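You operate a simulated robot arm through the tools that you are given. There is no shell and no other tool.

You are at the controls of a simulated robot arm. One attempt, no reset.

JOB
Press the raised bush flush and set the tube on the mat.
Fine: stop on 3; leave the slide out and the lever up. Set down upright: silver tube.
Where things are to end (x, y in the base frame): silver tube within 60 mm of [570, 0].

It is judged by the outcome, as a careful person would: the job done as asked, and still so three seconds after it is handed in. It fails if anything else is knocked over, pushed out of place, dropped, spilled or broken.

ROBOT AND FRAMES
A 7-joint arm with a two-finger gripper, fixed in place. Base frame: the origin is at the foot of the arm, x ahead of it, y to its left, z up. Readings come in mm, degrees, newtons and seconds.
With the tool pointing down near the work surface it reaches from about 340 to 720 mm from the base axis. Its first joint turns from -66.0 to 66.0 degrees. Payload 2.45 kg.
The TCP is the grasp point between the finger pads, 26 mm short of the fingertips. In the tool frame z runs along the fingers and y along their closing line. Largest opening 96 mm; the body of the gripper starts 69 mm behind the TCP.
Orientation is that of the tool frame in the base frame, as [roll, pitch, yaw] about the fixed x, y, z axes, in that order (R = Rz(yaw) Ry(pitch) Rx(roll)). With the fingers straight down and closing along the base's y, the tool's x points along the base's -x, its y along +y and its z along -z.

CONTROLS
- The arm moves only by the tool nudge_tool. Its arguments are lists of equal length, an entry for each row: "travel": the shift along the base's x, y, z in mm, a list of three; "turn": the turn, a rotation vector about the base's x, y, z in degrees, a list of three; "grip": the finger opening in mm, from 0 to 96. In form: {"travel": [[tx, ty, tz], ...], "turn": [[wx, wy, wz], ...], "grip": [grip, ...]}. A call has 1 to 20 rows; each row shifts and turns the commanded pose from where the row before left it. Each row takes 0.2 s and may step no farther than 50 mm and 8.6 degrees from the row before; otherwise, or with a gripper value out of range, the whole call is refused. Where a pose cannot be reached the arm comes as near as it can. A force on the tool above 90 N (or 10 N above the force at the start of the call, whichever is more), or a blocked arm, ends the call early, and 0.2 s more pass. The fingers move at their own pace and stop on an object; they squeeze with about 44 N. The grip force told is the motor's: it shows also when the fingers shut on nothing. Time passes only in rows, and 0.2 s behind the last, so rows that do not move let the fingers close. It gives the time, the measured TCP pose, the force on the tool (base axes), the opening and the grip force at its end, in the units of the frame above (readings bear some noise), with the torque about the TCP (base axes, N m) and any sound that the robot's microphone picked up.
- Cameras (640 x 400 px; columns grow to the right, rows downward): "scene" is fixed at [169, -388.9, 1432.7]; the picture's right is [0.76, -0.65, 0.00], its down [-0.32, -0.37, -0.87] and it looks along [0.57, 0.66, -0.49] (base axes); focal length 214 px, centre (320, 200). "wrist" rides on the gripper at [82, 3, -98] in the tool frame; the picture's right is [-0.04, 1.00, 0.00], its down [-0.73, -0.03, -0.68] and it looks along [-0.68, -0.03, 0.73] (tool axes); focal length 256 px, centre (320, 200). There is no depth. A picture from a camera that has moved, and an enlarged one, comes with that camera's place and axes in the base frame and with its lens.
- capture(camera): a new picture of that camera. The clock stands still meanwhile.
- close_up(camera, box): a new picture of the part [left, top, right, bottom] of that camera's present view, enlarged. The clock stands still meanwhile.
- hand_in(): hands the job in; it is judged then, once.

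Places have to be worked out from the pictures, the camera data and where the tool is seen. Open the gripper and draw the arm clear of the work before you hand the job in, unless the task says otherwise.

The tools are called after "Emit:" as a command line: name --argument value ..., lists and objects as JSON in quotes. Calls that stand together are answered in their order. nudge_tool: Moves the arm, as the interface text tells. Its arguments: {"type":"object","properties":{"travel":{"type":"array","items":{"type":"array","items":{"type":"number"}}},"turn":{"type":"array","items":{"type":"array","items":{"type":"number"}}},"grip":{"type":"array","items":{"type":"number"}}},"required":["travel","turn","grip"]} The other tools are called the same way: capture (camera) takes a picture; close_up (camera, box) takes an enlarged picture of a part of a camera's view; hand_in () hands the job in.

At the start:

```text
time: 0.0
ee_pos: [279.1, 212.9, 1347.9]
orientation: [-180.0, 0.1, 180.0]
force: [0.0, -0.2, 0.6]
wrist_torque: [-0.01, 0.0, 0.0]
finger_gap: 96.1
grasp_force: 0.0
```

scene: 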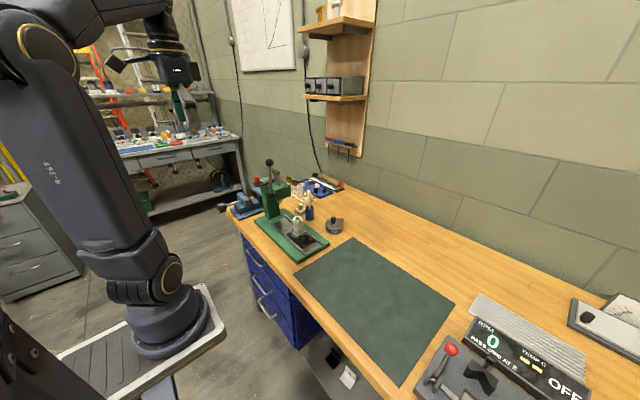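
wrist: 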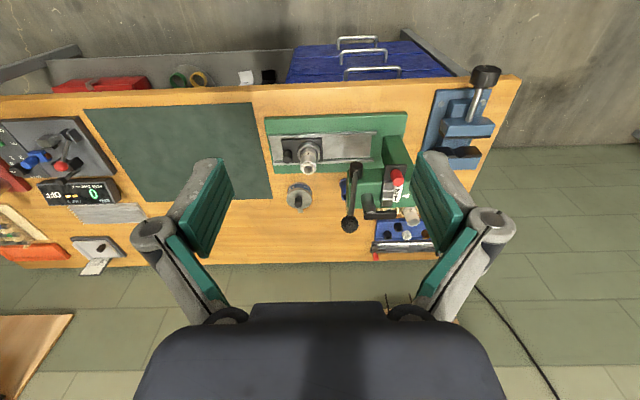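

The pictures show a bench with a green press with slide, a green mat, and a control box with a display. I look closer before moving.

Emit:
close_up --camera "scene" --box '[220, 140, 380, 270]'

Emit:
close_up --camera "scene" --box '[400, 280, 640, 400]'

Emit:
close_up --camera "wrist" --box '[240, 60, 520, 270]'

Emit:
close_up --camera "wrist" --box '[0, 90, 200, 280]'

```text
3.08 times, centred on (300, 205) of scene
camera zoom: at [169.0, -388.9, 1432.7], right [0.76, -0.65, 0.0], down [-0.32, -0.37, -0.87], along [0.57, 0.66, -0.49], focal length 660 px, centre (382, 185)
```

zoom: 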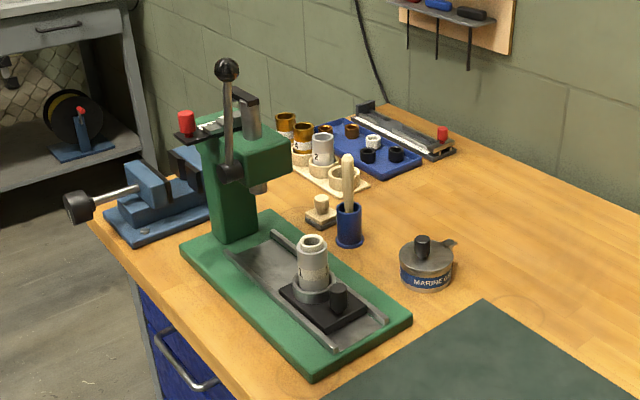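

```text
2.67 times, centred on (520, 340) of scene
camera zoom: at [169.0, -388.9, 1432.7], right [0.76, -0.65, 0.0], down [-0.32, -0.37, -0.87], along [0.57, 0.66, -0.49], focal length 572 px, centre (-213, -173)
```

zoom: 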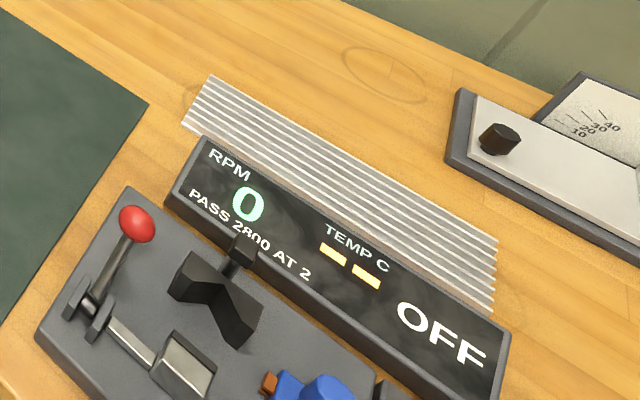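

```text
1.90 times, centred on (380, 165) of wrist
camera zoom: at [195.3, 215.9, 1446.2], right [0.04, 1.0, 0.0], down [0.73, -0.03, 0.68], along [0.68, -0.03, -0.73], focal length 488 px, centre (206, 267)
```

zoom: 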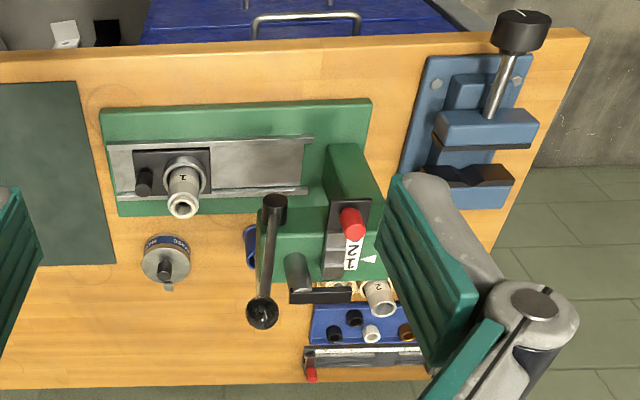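

```text
2.11 times, centred on (100, 185) of wrist
camera zoom: at [195.3, 215.9, 1446.2], right [0.04, 1.0, 0.0], down [0.73, -0.03, 0.68], along [0.68, -0.03, -0.73], focal length 539 px, centre (783, 232)
```

zoom: 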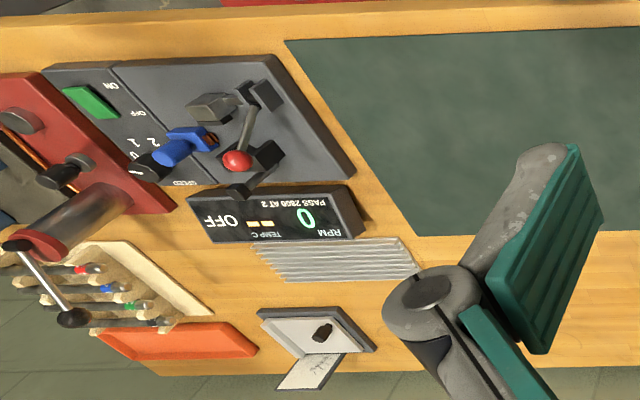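

The lever knob seems to be near (496, 249, 1186), the tube top near (542, 172, 974), and the red knob on the press head near (475, 338, 1095). I move to the left and slightly down, well clear of the lever, for a better view of the head.

Emit:
nudge_tool --travel '[[5, 30, -25], [5, 30, -25], [5, 30, -25], [5, 27, -25], [0, 0, 0]]' --turn '[[0, 0, 0], [0, 0, 0], [0, 0, 0], [0, 0, 0], [0, 0, 0]]' --grip '[96, 96, 96, 96, 96]'

Emit:
capture --camera "wrist"

Emit:
close_up --camera "wrist" --box '[200, 60, 440, 260]'

```text
time: 1.2
ee_pos: [299.7, 329.5, 1244.5]
orientation: [-179.9, 0.0, 179.9]
force: [-0.5, -0.2, -0.3]
wrist_torque: [-0.02, -0.04, 0.03]
finger_gap: 95.9
grasp_force: 0.0
```

```text
taken
camera wrist: at [215.6, 332.5, 1343.7], right [0.04, 1.0, 0.0], down [0.73, -0.03, 0.68], along [0.68, -0.03, -0.73], focal length 256 px, centre (320, 200)
```

wrist: 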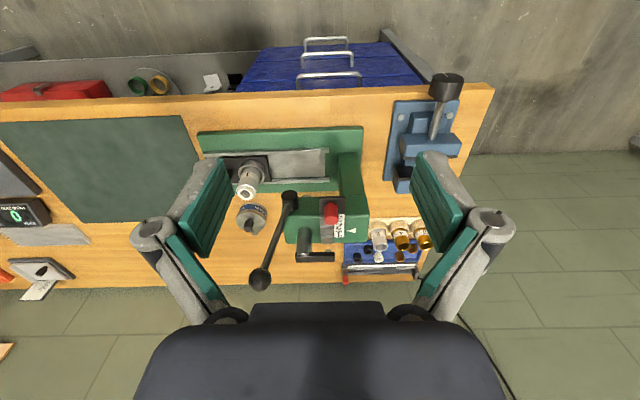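

```text
2.00 times, centred on (320, 160) of wrist
camera zoom: at [215.6, 332.5, 1343.7], right [0.04, 1.0, 0.0], down [0.73, -0.03, 0.68], along [0.68, -0.03, -0.73], focal length 512 px, centre (320, 280)
```

zoom: 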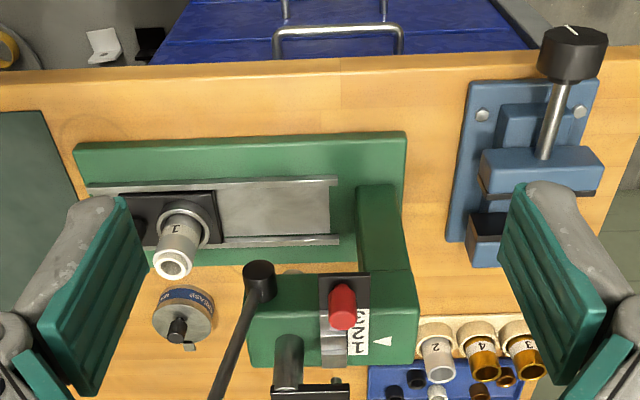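

The selector has numbers 1, 2, 3 and a triangle mark; I zoom in closer on it.

Emit:
close_up --camera "wrist" --box '[280, 180, 380, 260]'

Emit:
close_up --camera "scene" --box '[245, 150, 325, 210]'

Emit:
close_up --camera "scene" --box '[250, 190, 350, 265]'

Emit:
close_up --camera "wrist" --box '[200, 140, 300, 220]'

```text
5.00 times, centred on (330, 220) of wrist
camera zoom: at [215.6, 332.5, 1343.7], right [0.04, 1.0, 0.0], down [0.73, -0.03, 0.68], along [0.68, -0.03, -0.73], focal length 1280 px, centre (270, 100)
```

zoom: 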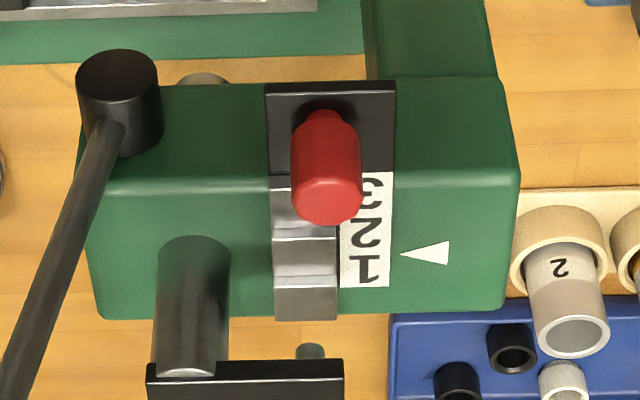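

```text
6.67 times, centred on (285, 180) of scene
camera zoom: at [169.0, -388.9, 1432.7], right [0.76, -0.65, 0.0], down [-0.32, -0.37, -0.87], along [0.57, 0.66, -0.49], focal length 1430 px, centre (553, 333)
```

zoom: 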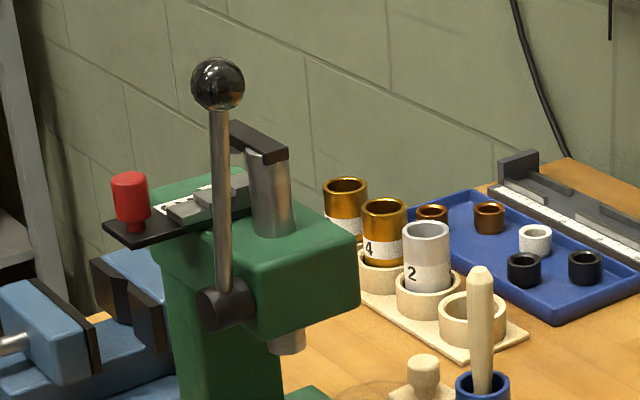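

```text
5.33 times, centred on (300, 228) of scene
camera zoom: at [169.0, -388.9, 1432.7], right [0.76, -0.65, 0.0], down [-0.32, -0.37, -0.87], along [0.57, 0.66, -0.49], focal length 1144 px, centre (427, 53)
```

zoom: 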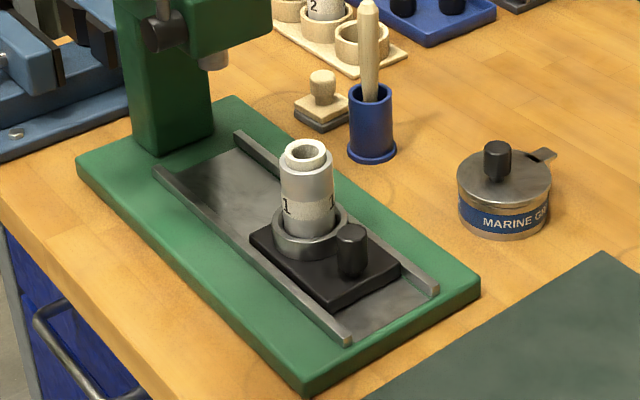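

```text
5.00 times, centred on (250, 180) of wrist
camera zoom: at [215.6, 332.5, 1343.7], right [0.04, 1.0, 0.0], down [0.73, -0.03, 0.68], along [0.68, -0.03, -0.73], focal length 1280 px, centre (670, 300)
```

zoom: 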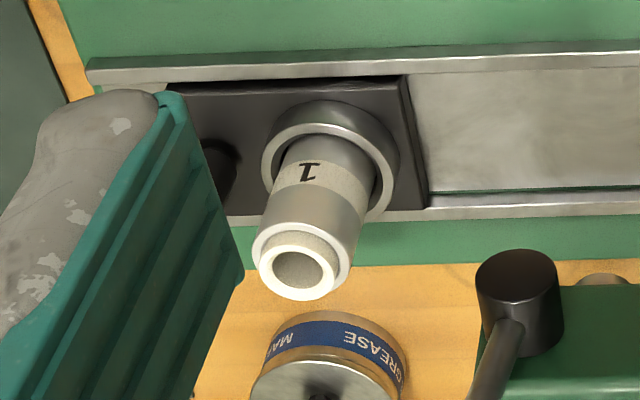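

The selector slides along x; its label sits with 1 near the triangle, so it needs about +28 mm in x to bring 3 to the mark. I put the red knob top near (478, 337, 1107) and move above it with the fingers partly open.

Emit:
nudge_tool --travel '[[40, 2, 0], [40, 2, 0], [40, 2, -15], [40, 1, -30], [16, 0, -30], [0, 0, 0]]' --turn '[[0, 0, 0], [0, 0, 0], [0, 0, 0], [0, 0, 0], [0, 0, 0], [0, 0, 0]]' --grip '[60, 60, 60, 60, 60, 60]'

Emit:
capture --camera "wrist"

Emit:
close_up --camera "scene" --box '[225, 120, 345, 210]'

```text
time: 2.6
ee_pos: [472.5, 335.7, 1172.4]
orientation: [180.0, -0.1, 180.0]
force: [-0.2, 0.0, 0.4]
wrist_torque: [-0.02, -0.01, -0.03]
finger_gap: 59.8
grasp_force: 0.0
```

```text
taken
camera wrist: at [389.4, 339.2, 1269.8], right [0.04, 1.0, 0.0], down [0.73, -0.03, 0.68], along [0.68, -0.03, -0.73], focal length 256 px, centre (320, 200)
```

wrist: 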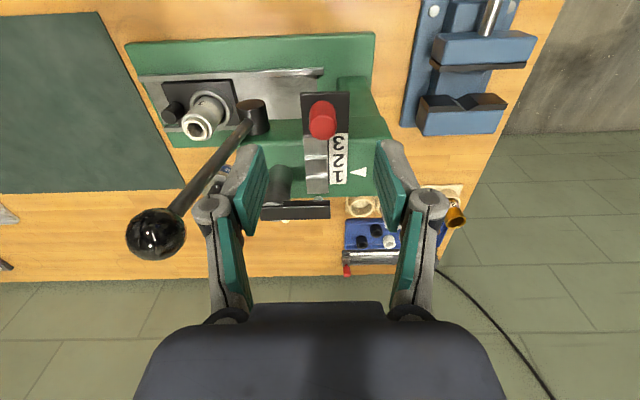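

```text
4.44 times, centred on (285, 165) of scene
camera zoom: at [169.0, -388.9, 1432.7], right [0.76, -0.65, 0.0], down [-0.32, -0.37, -0.87], along [0.57, 0.66, -0.49], focal length 953 px, centre (476, 356)
```

zoom: 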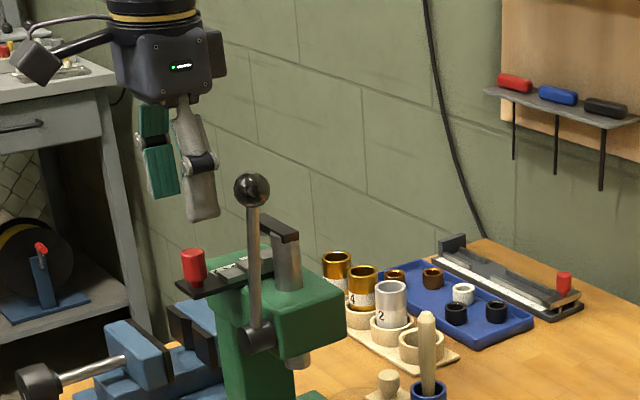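

The knob is below and slightly ahead of the fingers. I zoom in to refine its position.

Emit:
close_up --camera "wrist" --box '[270, 80, 390, 220]'

Emit:
close_up --camera "wrist" --box '[120, 60, 300, 270]'

```text
2.86 times, centred on (330, 150) of wrist
camera zoom: at [389.4, 339.2, 1269.8], right [0.04, 1.0, 0.0], down [0.73, -0.03, 0.68], along [0.68, -0.03, -0.73], focal length 731 px, centre (291, 343)
```

zoom: 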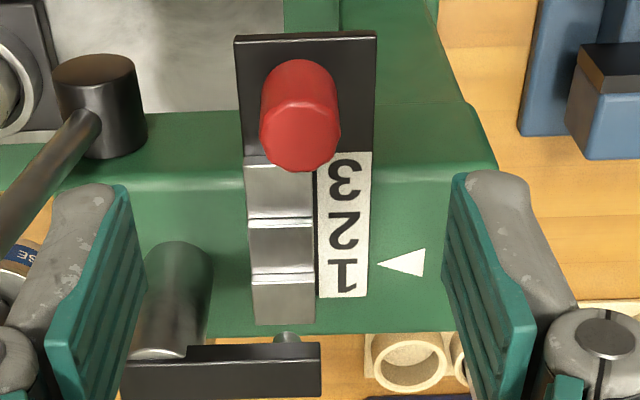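

```text
1.90 times, centred on (210, 165) of wrist
camera zoom: at [389.4, 339.2, 1269.8], right [0.04, 1.0, 0.0], down [0.73, -0.03, 0.68], along [0.68, -0.03, -0.73], focal length 488 px, centre (530, 267)
```

zoom: 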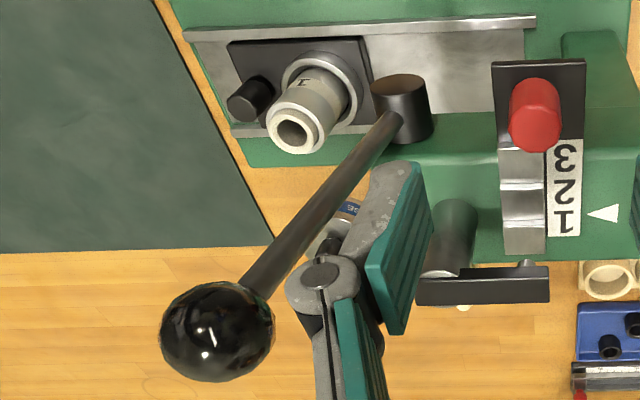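

I refine the red knob top to about (475, 338, 1107), radius 9, with label cells about 18 mm apart. I descend so the fingertips sit just above the plate, then close on the knob.

Emit:
nudge_tool --travel '[[3, 2, -20], [0, 0, -20], [0, 0, -20], [0, 0, 0], [0, 0, 0], [0, 0, 0], [0, 0, 0]]' --turn '[[0, 0, 0], [0, 0, 0], [0, 0, 0], [0, 0, 0], [0, 0, 0], [0, 0, 0], [0, 0, 0]]' --grip '[60, 60, 60, 60, 30, 10, 10]'

Emit:
capture --camera "wrist"

Emit:
close_up --camera "scene" --box '[225, 130, 325, 205]'

```text
time: 4.2
ee_pos: [478.2, 339.2, 1113.2]
orientation: [-180.0, -0.1, -180.0]
force: [1.5, 1.4, -1.2]
wrist_torque: [0.06, -0.09, -0.02]
finger_gap: 19.3
grasp_force: 26.7
```

```text
taken
camera wrist: at [394.5, 341.1, 1210.9], right [0.04, 1.0, 0.0], down [0.73, -0.03, 0.68], along [0.68, -0.03, -0.73], focal length 256 px, centre (320, 200)
```

wrist: 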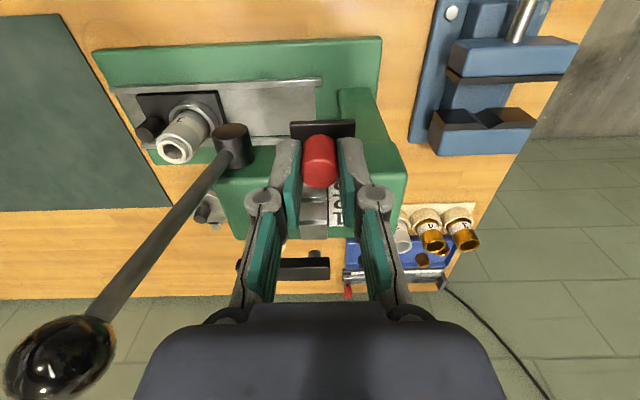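

```text
5.33 times, centred on (275, 168) of scene
camera zoom: at [169.1, -388.8, 1432.7], right [0.76, -0.65, 0.0], down [-0.32, -0.37, -0.87], along [0.57, 0.66, -0.49], focal length 1144 px, centre (560, 373)
```

zoom: 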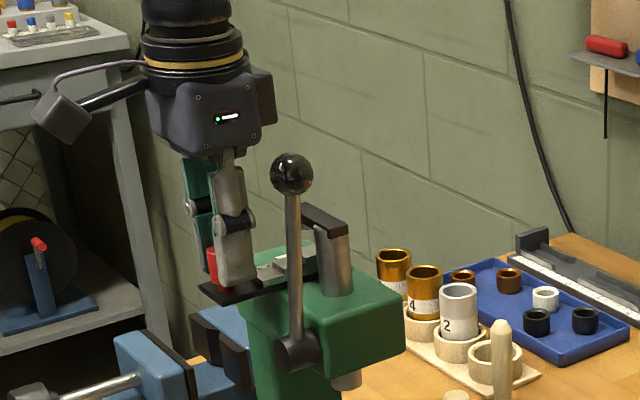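

The knob is gripped (gap 19 mm). I slide it +x slowly by 18 mm and listen for detents.

Emit:
nudge_tool --travel '[[6, 0, 0], [6, 0, 0], [6, 0, 0], [0, 0, 0]]' --turn '[[0, 0, 0], [0, 0, 0], [0, 0, 0], [0, 0, 0]]' --grip '[10, 10, 10, 10]'

Emit:
capture --camera "wrist"

```text
time: 5.2
ee_pos: [495.0, 337.4, 1111.7]
orientation: [-179.9, 0.1, 179.9]
force: [-1.1, -10.3, 6.3]
wrist_torque: [-0.25, 0.3, 0.02]
finger_gap: 19.0
grasp_force: 44.2
```

```text
taken
camera wrist: at [412.4, 341.5, 1210.8], right [0.04, 1.0, 0.0], down [0.73, -0.03, 0.68], along [0.68, -0.03, -0.73], focal length 256 px, centre (320, 200)
```

wrist: 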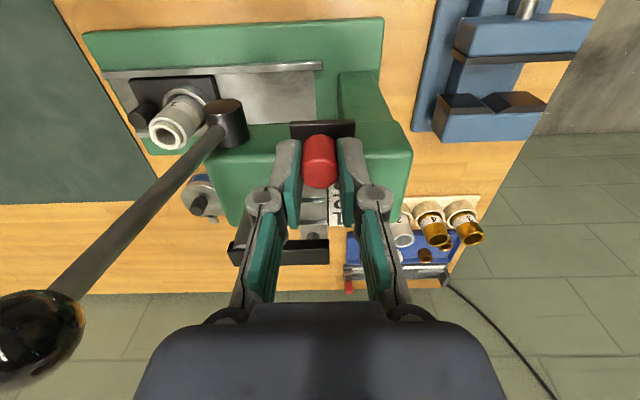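

The selector slid along with the knob (plate now closer to the head). I continue another 18 mm with a small y correction.

Emit:
nudge_tool --travel '[[6, -1, 0], [6, -1, 0], [5, 0, 0], [0, 0, 0]]' --turn '[[0, 0, 0], [0, 0, 0], [0, 0, 0], [0, 0, 0]]' --grip '[10, 10, 10, 10]'

Emit:
capture --camera "wrist"

Emit:
close_up --camera "scene" --box '[245, 150, 325, 210]'

```text
time: 6.2
ee_pos: [513.1, 339.0, 1113.2]
orientation: [179.9, -0.1, -180.0]
force: [2.7, 4.2, -4.6]
wrist_torque: [0.16, -0.24, -0.01]
finger_gap: 19.1
grasp_force: 44.0
```

```text
taken
camera wrist: at [429.0, 340.9, 1210.9], right [0.04, 1.0, 0.0], down [0.73, -0.03, 0.68], along [0.68, -0.03, -0.73], focal length 256 px, centre (320, 200)
```

wrist: 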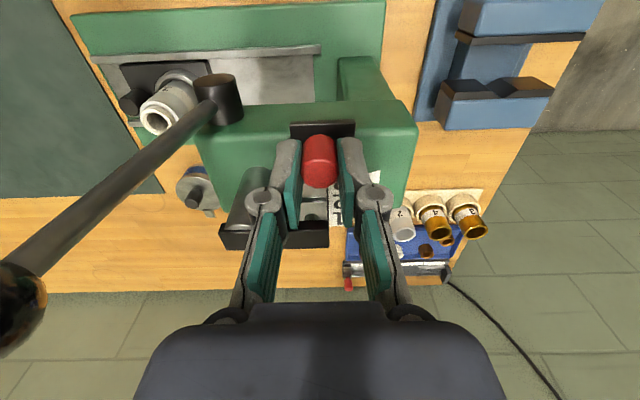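

```text
6.67 times, centred on (285, 180) of scene
camera zoom: at [169.2, -388.7, 1432.7], right [0.76, -0.65, 0.0], down [-0.32, -0.38, -0.87], along [0.57, 0.66, -0.49], focal length 1430 px, centre (553, 333)
```

zoom: 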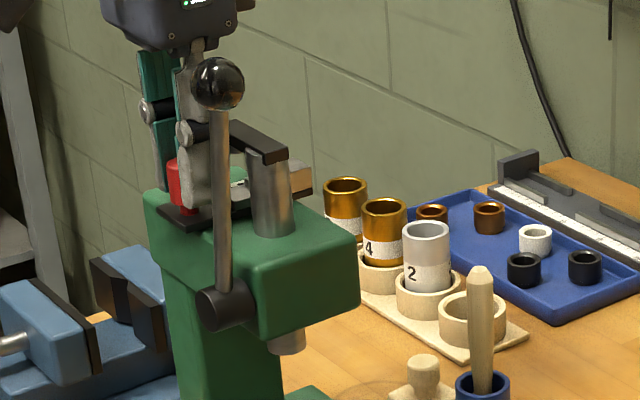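

Now the fingers hide the label, so I open and rise to view it.

Emit:
nudge_tool --travel '[[0, 0, 0], [0, 0, 0], [-5, 0, 20], [-30, 0, 35], [-20, 0, 10], [0, 0, 0]]' --turn '[[0, 0, 0], [0, 0, 0], [0, 0, 0], [0, 0, 0], [0, 0, 0], [0, 0, 0]]' --grip '[40, 50, 60, 60, 60, 60]'

Emit:
close_up --camera "wrist" --box '[260, 70, 400, 230]'

```text
time: 7.6
ee_pos: [455.5, 338.3, 1176.5]
orientation: [180.0, 0.0, 179.9]
force: [0.2, -0.2, 1.1]
wrist_torque: [0.04, 0.05, 0.0]
finger_gap: 60.3
grasp_force: 0.1
```

```text
2.50 times, centred on (330, 150) of wrist
camera zoom: at [372.7, 341.9, 1275.2], right [0.04, 1.0, 0.0], down [0.73, -0.03, 0.68], along [0.68, -0.03, -0.73], focal length 640 px, centre (295, 325)
```

zoom: 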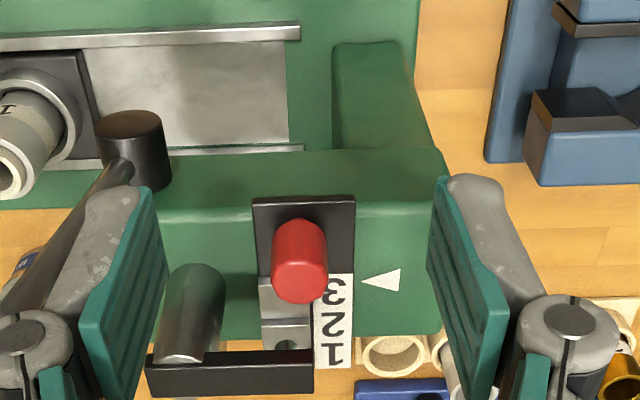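

The 3 now sits at the triangle just as the 1 did before, so the selector is set. I rise, move away to the right over the mat side, and turn the tool 90° so the fingers close along x and the camera looks along +y at the slide.

Emit:
nudge_tool --travel '[[-15, 0, 40], [-15, 0, 40], [-15, 0, 40], [0, -30, 0], [0, -30, 0], [0, -30, 0], [0, -30, 0], [0, -30, 0], [0, -30, 0], [0, -30, 0], [5, -30, 0], [5, -20, 0], [5, -20, 0], [5, -10, 0]]' --turn '[[0, 0, 0], [0, 0, 0], [0, 0, 0], [0, 0, 8.2], [0, 0, 8.2], [0, 0, 8.2], [0, 0, 8.2], [0, 0, 8.2], [0, 0, 8.2], [0, 0, 8.2], [0, 0, 8.2], [0, 0, 8.2], [0, 0, 8.2], [0, 0, 8.0]]' --grip '[60, 60, 60, 60, 60, 60, 60, 60, 60, 60, 60, 60, 60, 60]'

Emit:
capture --camera "wrist"

Emit:
capture --camera "scene"

```text
time: 10.6
ee_pos: [432.2, 45.8, 1299.2]
orientation: [179.9, 0.0, -89.9]
force: [-0.4, 0.2, 1.1]
wrist_torque: [0.0, -0.03, -0.05]
finger_gap: 60.0
grasp_force: 0.0
```

```text
taken
camera wrist: at [427.3, -35.1, 1395.8], right [-1.0, 0.04, 0.0], down [0.03, 0.73, 0.68], along [0.03, 0.68, -0.73], focal length 256 px, centre (320, 200)
```

wrist: 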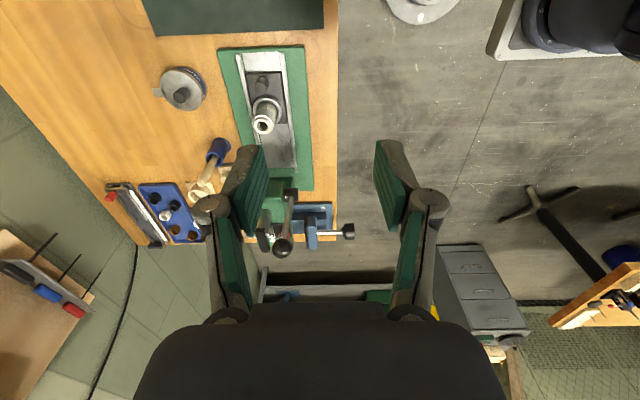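

```text
taken
```

scene: 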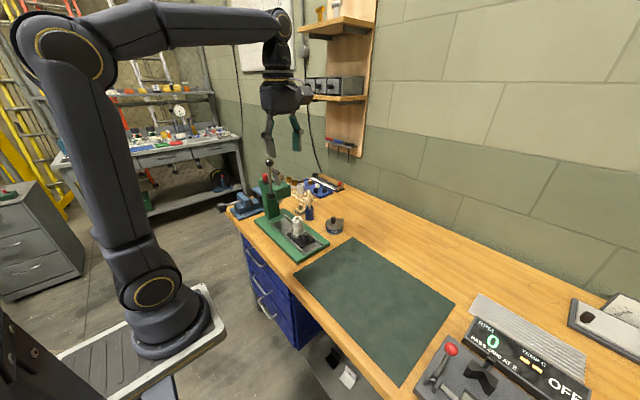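

The turn worked. I move closer toward the carriage while staying on the −y side, well away from the lever, to measure the carriage knob.

Emit:
nudge_tool --travel '[[20, -5, -35], [20, -5, -35], [20, -5, -35], [20, -5, -35], [18, 0, -35], [10, 0, -25], [0, 0, 0]]' --turn '[[0, 0, 0], [0, 0, 0], [0, 0, 0], [0, 0, 0], [0, 0, 0], [0, 0, 0], [0, 0, 0]]' --grip '[50, 50, 50, 50, 50, 50, 50]'

Emit:
capture --camera "wrist"

Emit:
close_up --camera "wrist" --box '[220, 60, 400, 200]'

```text
time: 12.2
ee_pos: [539.7, 27.3, 1095.8]
orientation: [180.0, 0.0, -90.1]
force: [-0.3, 0.5, 0.2]
wrist_torque: [-0.01, 0.03, 0.02]
finger_gap: 50.1
grasp_force: 0.0
```

```text
taken
camera wrist: at [534.8, -54.2, 1195.3], right [-1.0, 0.04, 0.0], down [0.03, 0.73, 0.68], along [0.03, 0.68, -0.73], focal length 256 px, centre (320, 200)
```

wrist: 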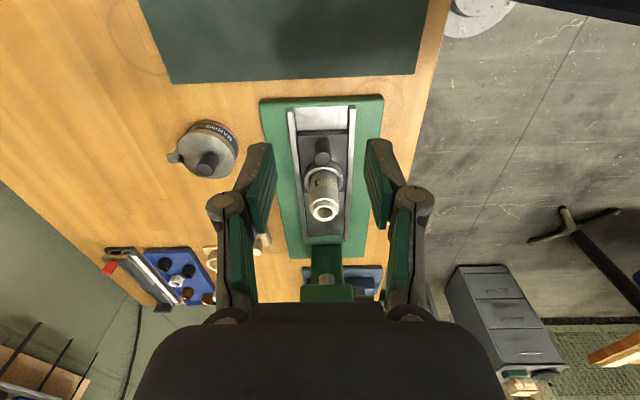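

```text
2.86 times, centred on (310, 130) of wrist
camera zoom: at [534.8, -54.2, 1195.3], right [-1.0, 0.04, 0.0], down [0.03, 0.73, 0.68], along [0.03, 0.68, -0.73], focal length 731 px, centre (349, 400)
```

zoom: 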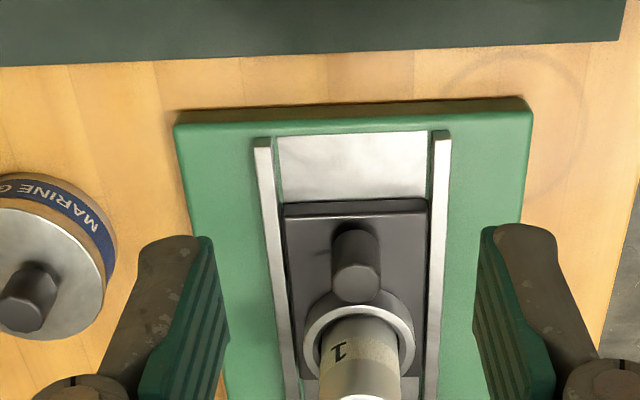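

Triangulating gives the carriage knob top about (540, 120, 937), 20 mm across, its plate near z 910, and the tube axis about (539.5, 168). I tilt the tool 30° (leaning toward −y, so it will clear the press head) and come down short of the knob.

Emit:
nudge_tool --travel '[[0, 5, -15], [0, 5, -15], [0, 5, -15], [0, 5, -15], [0, 13, -20], [0, 15, -25], [0, 5, -15], [0, 0, 0]]' --turn '[[7.5, 0, 0], [7.5, 0, 0], [7.5, 0, 0], [7.5, 0, 0], [0, 0, 0], [0, 0, 0], [0, 0, 0], [0, 0, 0]]' --grip '[40, 40, 40, 40, 40, 40, 40, 40]'

Emit:
capture --camera "wrist"

Emit:
close_up --camera "scene" --box '[240, 170, 360, 260]'

```text
time: 14.0
ee_pos: [540.7, 78.6, 977.6]
orientation: [179.9, 29.9, -90.1]
force: [0.2, -0.5, 0.1]
wrist_torque: [-0.01, 0.03, -0.01]
finger_gap: 40.0
grasp_force: 0.0
```

```text
taken
camera wrist: at [536.0, -40.7, 1021.4], right [-1.0, 0.03, 0.02], down [0.03, 0.3, 0.95], along [0.03, 0.95, -0.3], focal length 256 px, centre (320, 200)
```

wrist: 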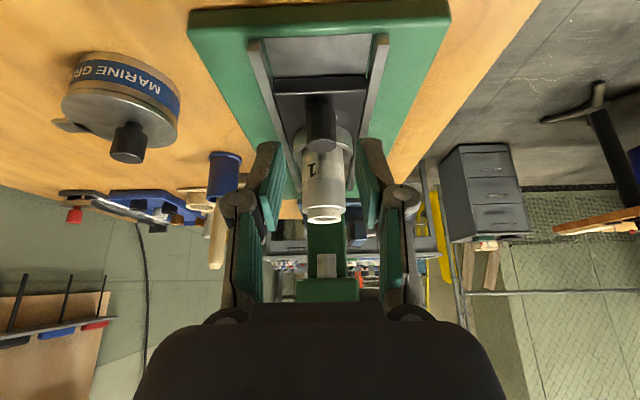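

```text
4.44 times, centred on (300, 215) of scene
camera zoom: at [169.0, -388.9, 1432.7], right [0.76, -0.65, 0.0], down [-0.32, -0.37, -0.87], along [0.57, 0.66, -0.49], focal length 953 px, centre (409, 133)
```

zoom: 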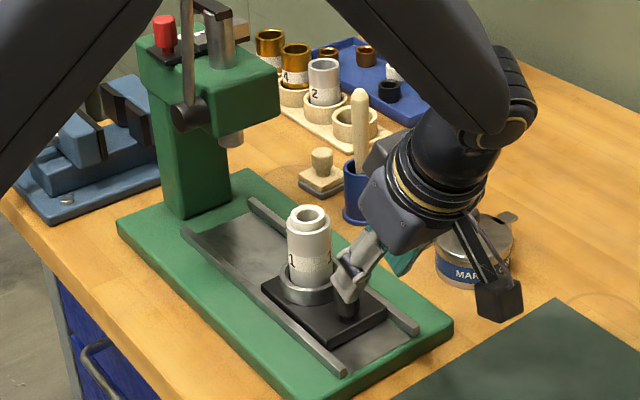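

The knob is centred between the fingers. I advance to grip it: to about (540, 110, 943), then close.

Emit:
nudge_tool --travel '[[0, 10, -12], [0, 11, -12], [0, 10, -10], [0, 0, 0], [0, 0, 0], [0, 0, 0]]' --turn '[[0, 0, 0], [0, 0, 0], [0, 0, 0], [0, 0, 0], [0, 0, 0], [0, 0, 0]]' --grip '[40, 40, 40, 40, 25, 10]'

Emit:
capture --camera "wrist"

Emit:
close_up --camera "scene" --box '[240, 170, 360, 260]'

```text
time: 15.4
ee_pos: [539.5, 110.8, 944.7]
orientation: [-179.9, 30.0, -90.0]
force: [3.6, 1.5, -3.2]
wrist_torque: [0.08, -0.11, -0.1]
finger_gap: 21.1
grasp_force: 26.5
```

```text
taken
camera wrist: at [535.3, -8.9, 988.5], right [-1.0, 0.04, 0.02], down [0.03, 0.3, 0.95], along [0.03, 0.95, -0.3], focal length 256 px, centre (320, 200)
```

wrist: 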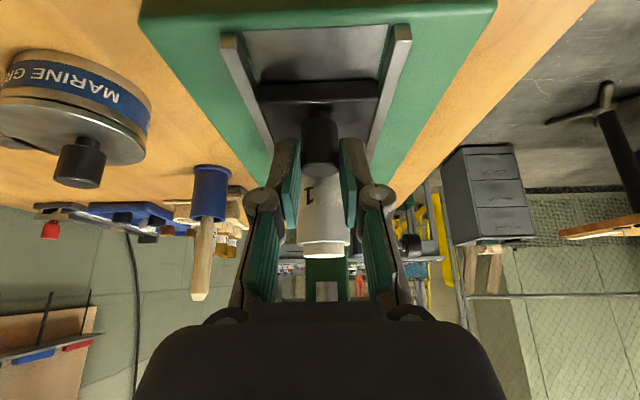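

```text
4.44 times, centred on (300, 215) of scene
camera zoom: at [169.2, -388.9, 1432.6], right [0.76, -0.65, 0.0], down [-0.32, -0.37, -0.87], along [0.57, 0.66, -0.49], focal length 953 px, centre (409, 133)
```

zoom: 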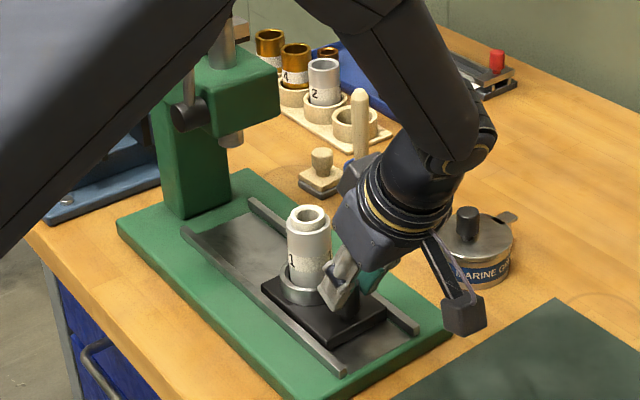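

The carriage knob is held (gap 21 mm). I push the carriage in along +y, gently.

Emit:
nudge_tool --travel '[[0, 6, 0], [0, 8, 0], [0, 8, 0], [0, 8, 0], [0, 8, 0], [0, 8, 0], [0, 8, 0], [0, 8, 0], [0, 8, 0], [0, 8, 0]]' --turn '[[0, 0, 0], [0, 0, 0], [0, 0, 0], [0, 0, 0], [0, 0, 0], [0, 0, 0], [0, 0, 0], [0, 0, 0], [0, 0, 0], [0, 0, 0]]' --grip '[10, 10, 10, 10, 10, 10, 10, 10, 10, 10]'

Emit:
capture --camera "wrist"

Emit:
capture --camera "scene"

```text
time: 17.6
ee_pos: [539.9, 188.7, 942.6]
orientation: [-179.7, 30.1, -90.0]
force: [2.8, -0.5, 28.9]
wrist_torque: [0.05, -0.05, -0.11]
finger_gap: 21.2
grasp_force: 45.2
```

```text
taken
camera wrist: at [535.1, 68.6, 988.2], right [-1.0, 0.04, 0.02], down [0.03, 0.29, 0.96], along [0.03, 0.95, -0.3], focal length 256 px, centre (320, 200)
```

wrist: 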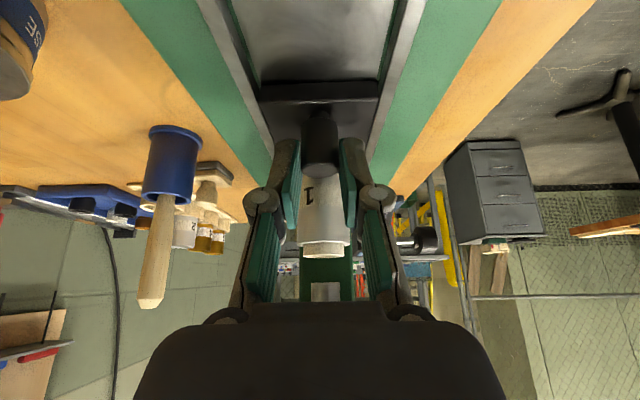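

```text
taken
```

scene: 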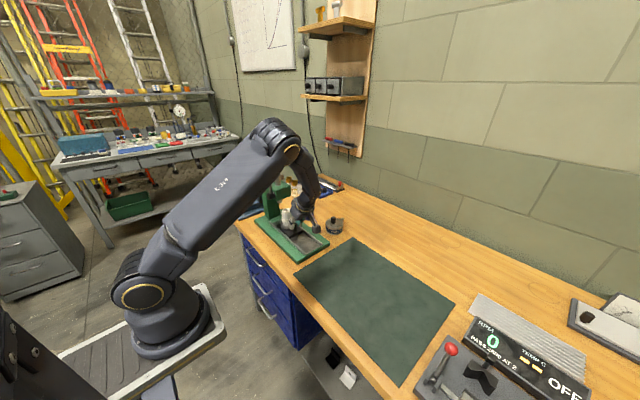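

The carriage follows well; there is a bit of vertical load (29 N), so I'll ease up 2 mm. First I check arm clearance to the lever.

Emit:
close_up --camera "scene" --box '[220, 110, 360, 260]'

Emit:
nudge_tool --travel '[[0, 0, 1], [0, 0, 1]]' --turn '[[0, 0, 0], [0, 0, 0]]' --grip '[10, 10]'

```text
2.67 times, centred on (290, 185) of scene
camera zoom: at [168.6, -389.1, 1432.6], right [0.76, -0.65, 0.0], down [-0.32, -0.37, -0.87], along [0.57, 0.66, -0.49], focal length 572 px, centre (400, 240)
```

zoom: 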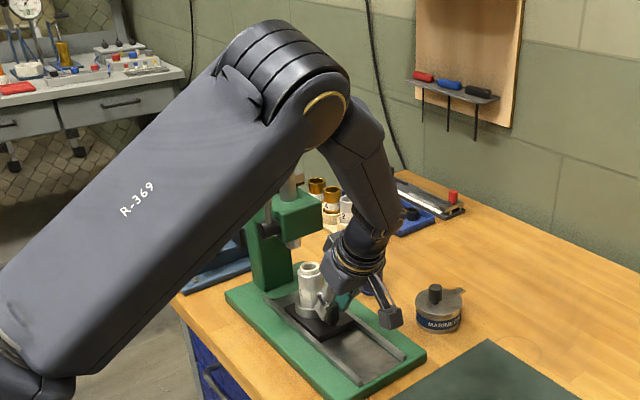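

```text
time: 18.2
ee_pos: [540.3, 187.9, 944.5]
orientation: [-180.0, 29.9, -90.1]
force: [7.8, 0.7, 3.7]
wrist_torque: [0.9, -0.36, -0.1]
finger_gap: 21.3
grasp_force: 44.7
```

The load is relieved, and the arm's elbow stays well clear of the lever. I keep pushing in, slower.

Emit:
nudge_tool --travel '[[0, 7, 0], [0, 8, 0], [0, 8, 0], [0, 7, 0], [0, 0, 0]]' --turn '[[0, 0, 0], [0, 0, 0], [0, 0, 0], [0, 0, 0], [0, 0, 0]]' --grip '[10, 10, 10, 10, 10]'

Emit:
capture --camera "wrist"

Emit:
close_up --camera "scene" --box '[220, 110, 360, 260]'

```text
time: 19.4
ee_pos: [539.9, 217.7, 944.8]
orientation: [179.9, 29.8, -90.2]
force: [21.2, -0.4, -33.9]
wrist_torque: [-0.29, -0.35, -0.37]
finger_gap: 21.0
grasp_force: 44.7
```

```text
taken
camera wrist: at [535.1, 97.6, 988.7], right [-1.0, 0.04, 0.02], down [0.03, 0.3, 0.95], along [0.03, 0.95, -0.3], focal length 256 px, centre (320, 200)
```

wrist: 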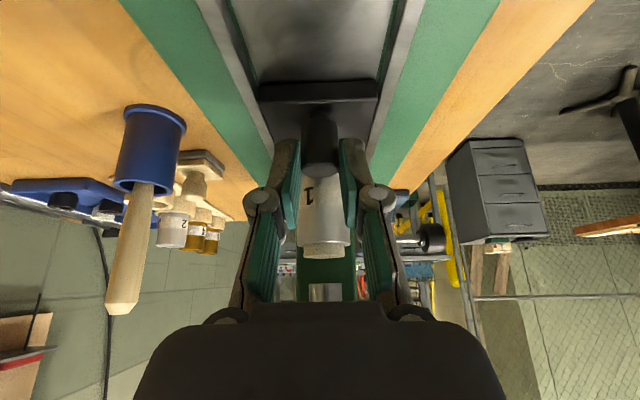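

```text
2.67 times, centred on (290, 185) of scene
camera zoom: at [170.2, -388.7, 1432.6], right [0.76, -0.65, 0.0], down [-0.32, -0.38, -0.87], along [0.57, 0.66, -0.49], focal length 572 px, centre (400, 240)
```

zoom: 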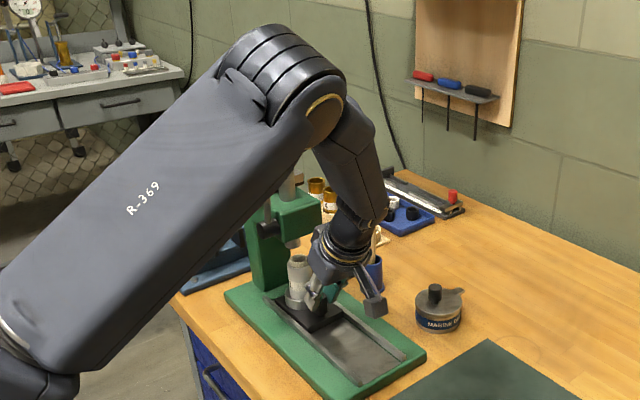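

Small side loads come from the rigid slide guide; I correct by 1 mm down and continue in toward the ram.

Emit:
nudge_tool --travel '[[0.5, 4, -1], [0, 6, 0], [0, 6, 0], [0, 4, 0], [0, 0, 0]]' --turn '[[0, 0, 0], [0, 0, 0], [0, 0, 0], [0, 0, 0], [0, 0, 0]]' --grip '[10, 10, 10, 10, 10]'

Emit:
close_up --camera "scene" --box '[260, 170, 340, 240]'

Emit:
capture --camera "wrist"

```text
time: 20.6
ee_pos: [541.0, 236.4, 942.6]
orientation: [179.9, 29.7, -90.2]
force: [-9.2, -35.4, 4.1]
wrist_torque: [-0.89, 0.18, 0.07]
finger_gap: 21.4
grasp_force: 45.5
```

```text
5.71 times, centred on (300, 205) of scene
camera zoom: at [168.7, -389.9, 1432.4], right [0.76, -0.65, 0.0], down [-0.32, -0.37, -0.87], along [0.57, 0.66, -0.49], focal length 1226 px, centre (434, 171)
```

zoom: 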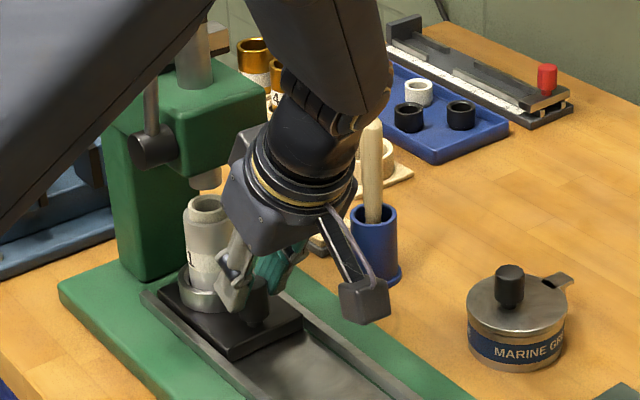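

```text
taken
camera wrist: at [535.4, 115.9, 989.2], right [-1.0, 0.04, 0.02], down [0.03, 0.3, 0.95], along [0.03, 0.95, -0.3], focal length 256 px, centre (320, 200)
```

wrist: 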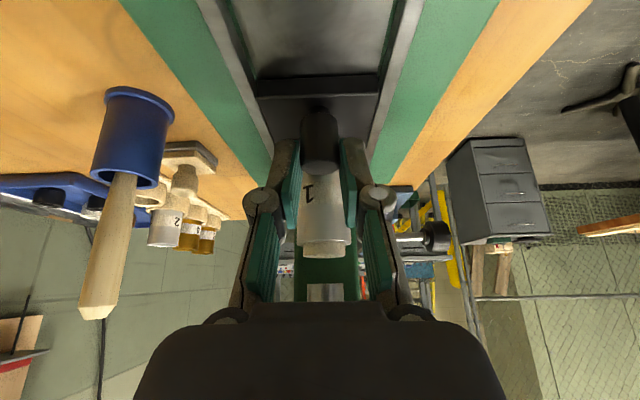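

The y force is −35 N, and in the picture the tube sits right beneath the ram, so this looks like the end stop. I push 2 mm more to confirm.

Emit:
nudge_tool --travel '[[0, 1, 0], [0, 1, 0], [0, 0, 0]]' --turn '[[0, 0, 0], [0, 0, 0], [0, 0, 0]]' --grip '[10, 10, 10]'

```text
time: 21.4
ee_pos: [540.4, 236.3, 943.5]
orientation: [179.7, 29.7, -90.3]
force: [-12.3, -35.6, 0.9]
wrist_torque: [-0.69, 0.23, 0.13]
finger_gap: 21.4
grasp_force: 45.2
```

It does not move further: end stop reached. I relax the push, open the fingers, and back out along the tool axis.

Emit:
nudge_tool --travel '[[0, -3, 0], [0, 0, 0], [0, 0, 0], [0, 0, 0], [0, -10, 17], [0, -20, 30], [0, -30, 30], [0, -30, 30]]' --turn '[[0, 0, 0], [0, 0, 0], [0, 0, 0], [0, 0, 0], [0, 0, 0], [0, 0, 0], [0, 0, 0], [0, 0, 0]]' --grip '[10, 30, 40, 40, 40, 40, 40, 40]'

Emit:
capture --camera "wrist"

Emit:
close_up --camera "scene" --box '[220, 130, 340, 250]'

```text
time: 23.2
ee_pos: [542.9, 148.5, 1055.0]
orientation: [180.0, 30.0, -89.9]
force: [0.1, 0.3, 0.1]
wrist_torque: [-0.01, -0.01, -0.02]
finger_gap: 40.3
grasp_force: 0.1
```

```text
taken
camera wrist: at [538.1, 28.4, 1098.7], right [-1.0, 0.03, 0.02], down [0.03, 0.3, 0.95], along [0.03, 0.95, -0.3], focal length 256 px, centre (320, 200)
```

wrist: 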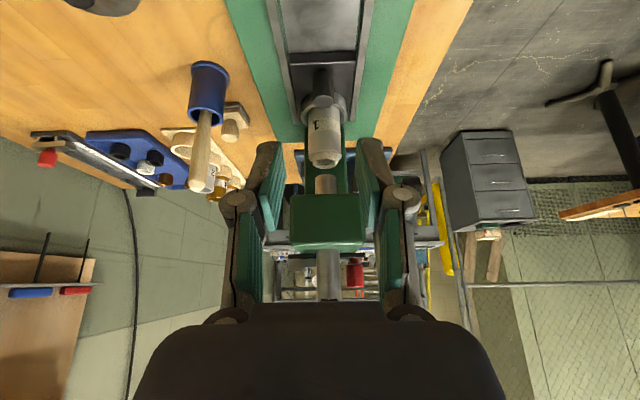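

```text
3.33 times, centred on (280, 190) of scene
camera zoom: at [169.0, -388.9, 1432.7], right [0.76, -0.65, 0.0], down [-0.32, -0.37, -0.87], along [0.57, 0.66, -0.49], focal length 715 px, centre (453, 233)
```

zoom: 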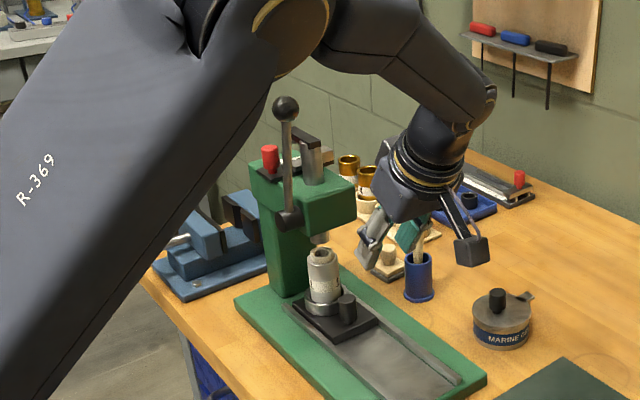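

The carriage is in and the tube is beneath the ram. Next I rise and level the tool to approach the lever ball from above.

Emit:
nudge_tool --travel '[[-5, -5, 40], [-5, -5, 40], [-5, 0, 40], [-5, 0, 40], [-10, 0, 40], [-10, 0, 40], [0, 0, 0]]' --turn '[[0, 0, 0], [0, 0, 0], [-7.5, 0, 0], [-7.5, 0, 0], [-7.5, 0, 0], [-7.5, 0, 0], [0, 0, 0]]' --grip '[60, 60, 60, 60, 60, 60, 60]'

Emit:
capture --camera "wrist"

Emit:
close_up --camera "scene" --box '[220, 100, 340, 220]'

```text
time: 24.8
ee_pos: [503.4, 141.0, 1292.0]
orientation: [180.0, 0.0, -90.0]
force: [0.5, -0.3, -0.2]
wrist_torque: [-0.05, -0.01, 0.0]
finger_gap: 60.1
grasp_force: 0.2
```

```text
taken
camera wrist: at [498.4, 59.7, 1390.1], right [-1.0, 0.04, 0.0], down [0.03, 0.73, 0.68], along [0.03, 0.68, -0.74], focal length 256 px, centre (320, 200)
```

wrist: 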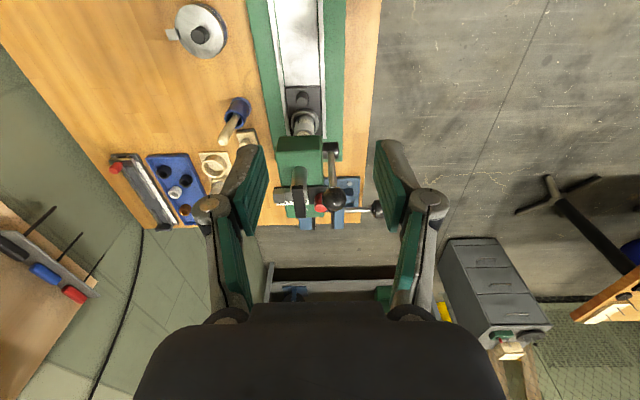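

```text
3.33 times, centred on (280, 160) of scene
camera zoom: at [169.0, -388.9, 1432.7], right [0.76, -0.65, 0.0], down [-0.32, -0.37, -0.87], along [0.57, 0.66, -0.49], focal length 715 px, centre (453, 333)
```

zoom: 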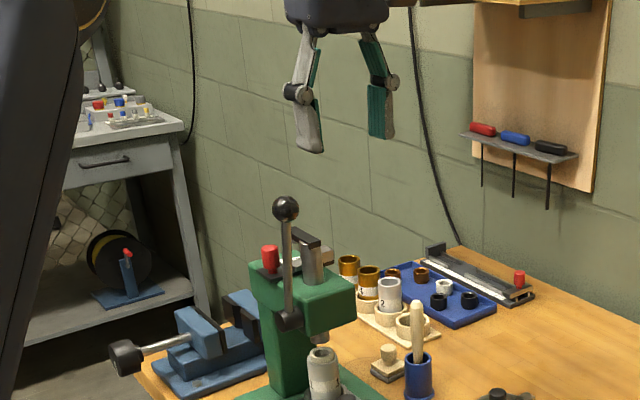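

I place the lever ball at about (495, 248, 1186) with its pivot near (495, 270, 1043), radius about 145. I move above it, descend, and grip it.

Emit:
nudge_tool --travel '[[-4, 36, 0], [-4, 36, 0], [0, 35, 0], [0, 0, -35], [0, 0, -35], [0, 0, -20], [0, 0, 0]]' --turn '[[0, 0, 0], [0, 0, 0], [0, 0, 0], [0, 0, 0], [0, 0, 0], [0, 0, 0], [0, 0, 0]]' --grip '[60, 60, 60, 60, 60, 60, 60]'

Emit:
capture --camera "wrist"

Emit:
close_up --camera "scene" --box '[220, 100, 340, 220]'

```text
time: 26.4
ee_pos: [493.2, 246.5, 1202.4]
orientation: [-180.0, -0.1, -90.0]
force: [0.1, -0.5, -1.0]
wrist_torque: [0.02, -0.01, 0.0]
finger_gap: 60.1
grasp_force: 0.1
```

```text
taken
camera wrist: at [488.1, 164.2, 1301.0], right [-1.0, 0.04, 0.0], down [0.03, 0.73, 0.68], along [0.03, 0.68, -0.73], focal length 256 px, centre (320, 200)
```

wrist: 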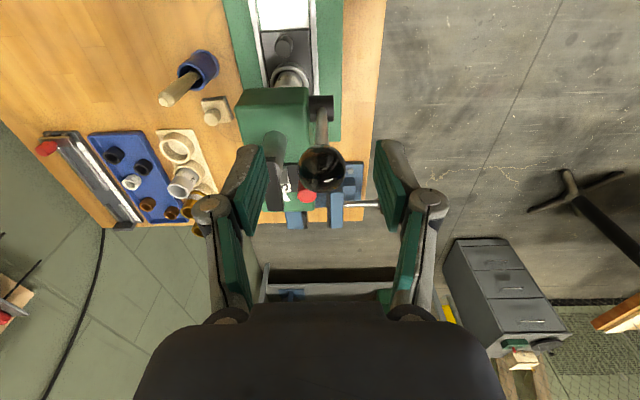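

```text
3.33 times, centred on (280, 160) of scene
camera zoom: at [169.0, -388.9, 1432.7], right [0.76, -0.65, 0.0], down [-0.32, -0.37, -0.87], along [0.57, 0.66, -0.49], focal length 715 px, centre (453, 333)
```

zoom: 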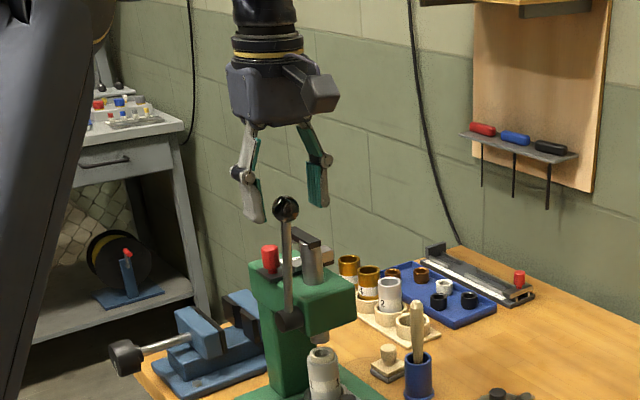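

The ball is centred between the fingers. I descend 17 mm and close on it.

Emit:
nudge_tool --travel '[[0, 1.5, -17], [0, 0, 0], [0, 0, 0], [0, 0, 0]]' --turn '[[0, 0, 0], [0, 0, 0], [0, 0, 0], [0, 0, 0]]' --grip '[60, 35, 10, 10]'

Emit:
capture --camera "wrist"

```text
time: 27.4
ee_pos: [491.4, 246.5, 1185.9]
orientation: [179.8, -0.1, -89.9]
force: [-11.9, -2.8, 0.1]
wrist_torque: [-0.08, 0.06, 0.01]
finger_gap: 26.1
grasp_force: 31.8
```

```text
taken
camera wrist: at [487.9, 164.5, 1283.7], right [-1.0, 0.04, 0.0], down [0.03, 0.73, 0.68], along [0.02, 0.68, -0.73], focal length 256 px, centre (320, 200)
```

wrist: 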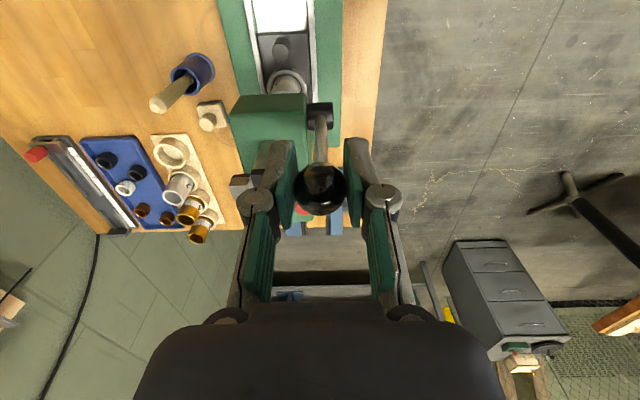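

The ball is gripped (gap 26 mm). I begin swinging the lever toward −y along its arc, in small steps, watching force.

Emit:
nudge_tool --travel '[[-1, -7, -1.3], [0, -7.5, -1.9], [0, -7.3, -2.1], [0, -7.2, -2.5], [0, 0, 0]]' --turn '[[0, 0, 0], [0, 0, 0], [0, 0, 0], [0, 0, 0], [0, 0, 0]]' --grip '[10, 10, 10, 10, 10]'

Emit:
capture --camera "wrist"

Emit:
close_up --camera "scene" --box '[220, 100, 340, 240]'

```text
time: 28.6
ee_pos: [492.8, 217.8, 1177.2]
orientation: [-180.0, 0.0, -90.0]
force: [1.5, 12.5, -5.7]
wrist_torque: [1.29, -0.02, 0.0]
finger_gap: 26.1
grasp_force: 45.0
```

```text
taken
camera wrist: at [487.4, 136.0, 1275.5], right [-1.0, 0.04, 0.0], down [0.03, 0.73, 0.68], along [0.03, 0.68, -0.73], focal length 256 px, centre (320, 200)
```

wrist: 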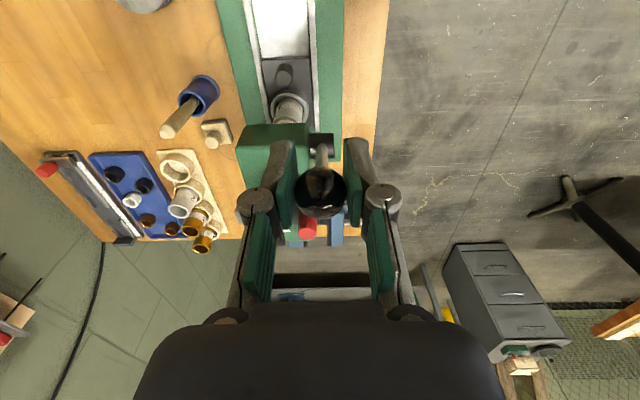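

```text
2.86 times, centred on (280, 170) of scene
camera zoom: at [169.2, -388.5, 1432.8], right [0.76, -0.65, 0.0], down [-0.32, -0.38, -0.87], along [0.57, 0.66, -0.49], focal length 613 px, centre (434, 286)
```

zoom: 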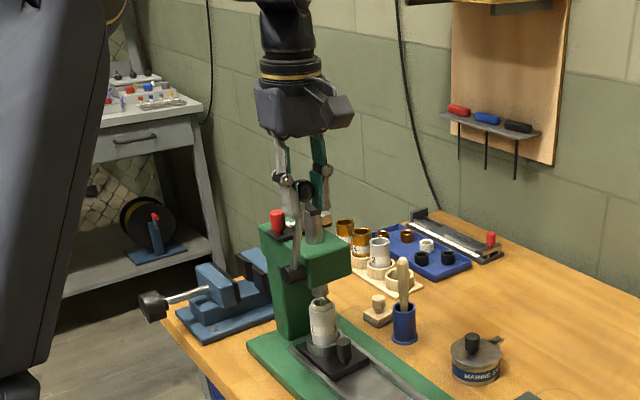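

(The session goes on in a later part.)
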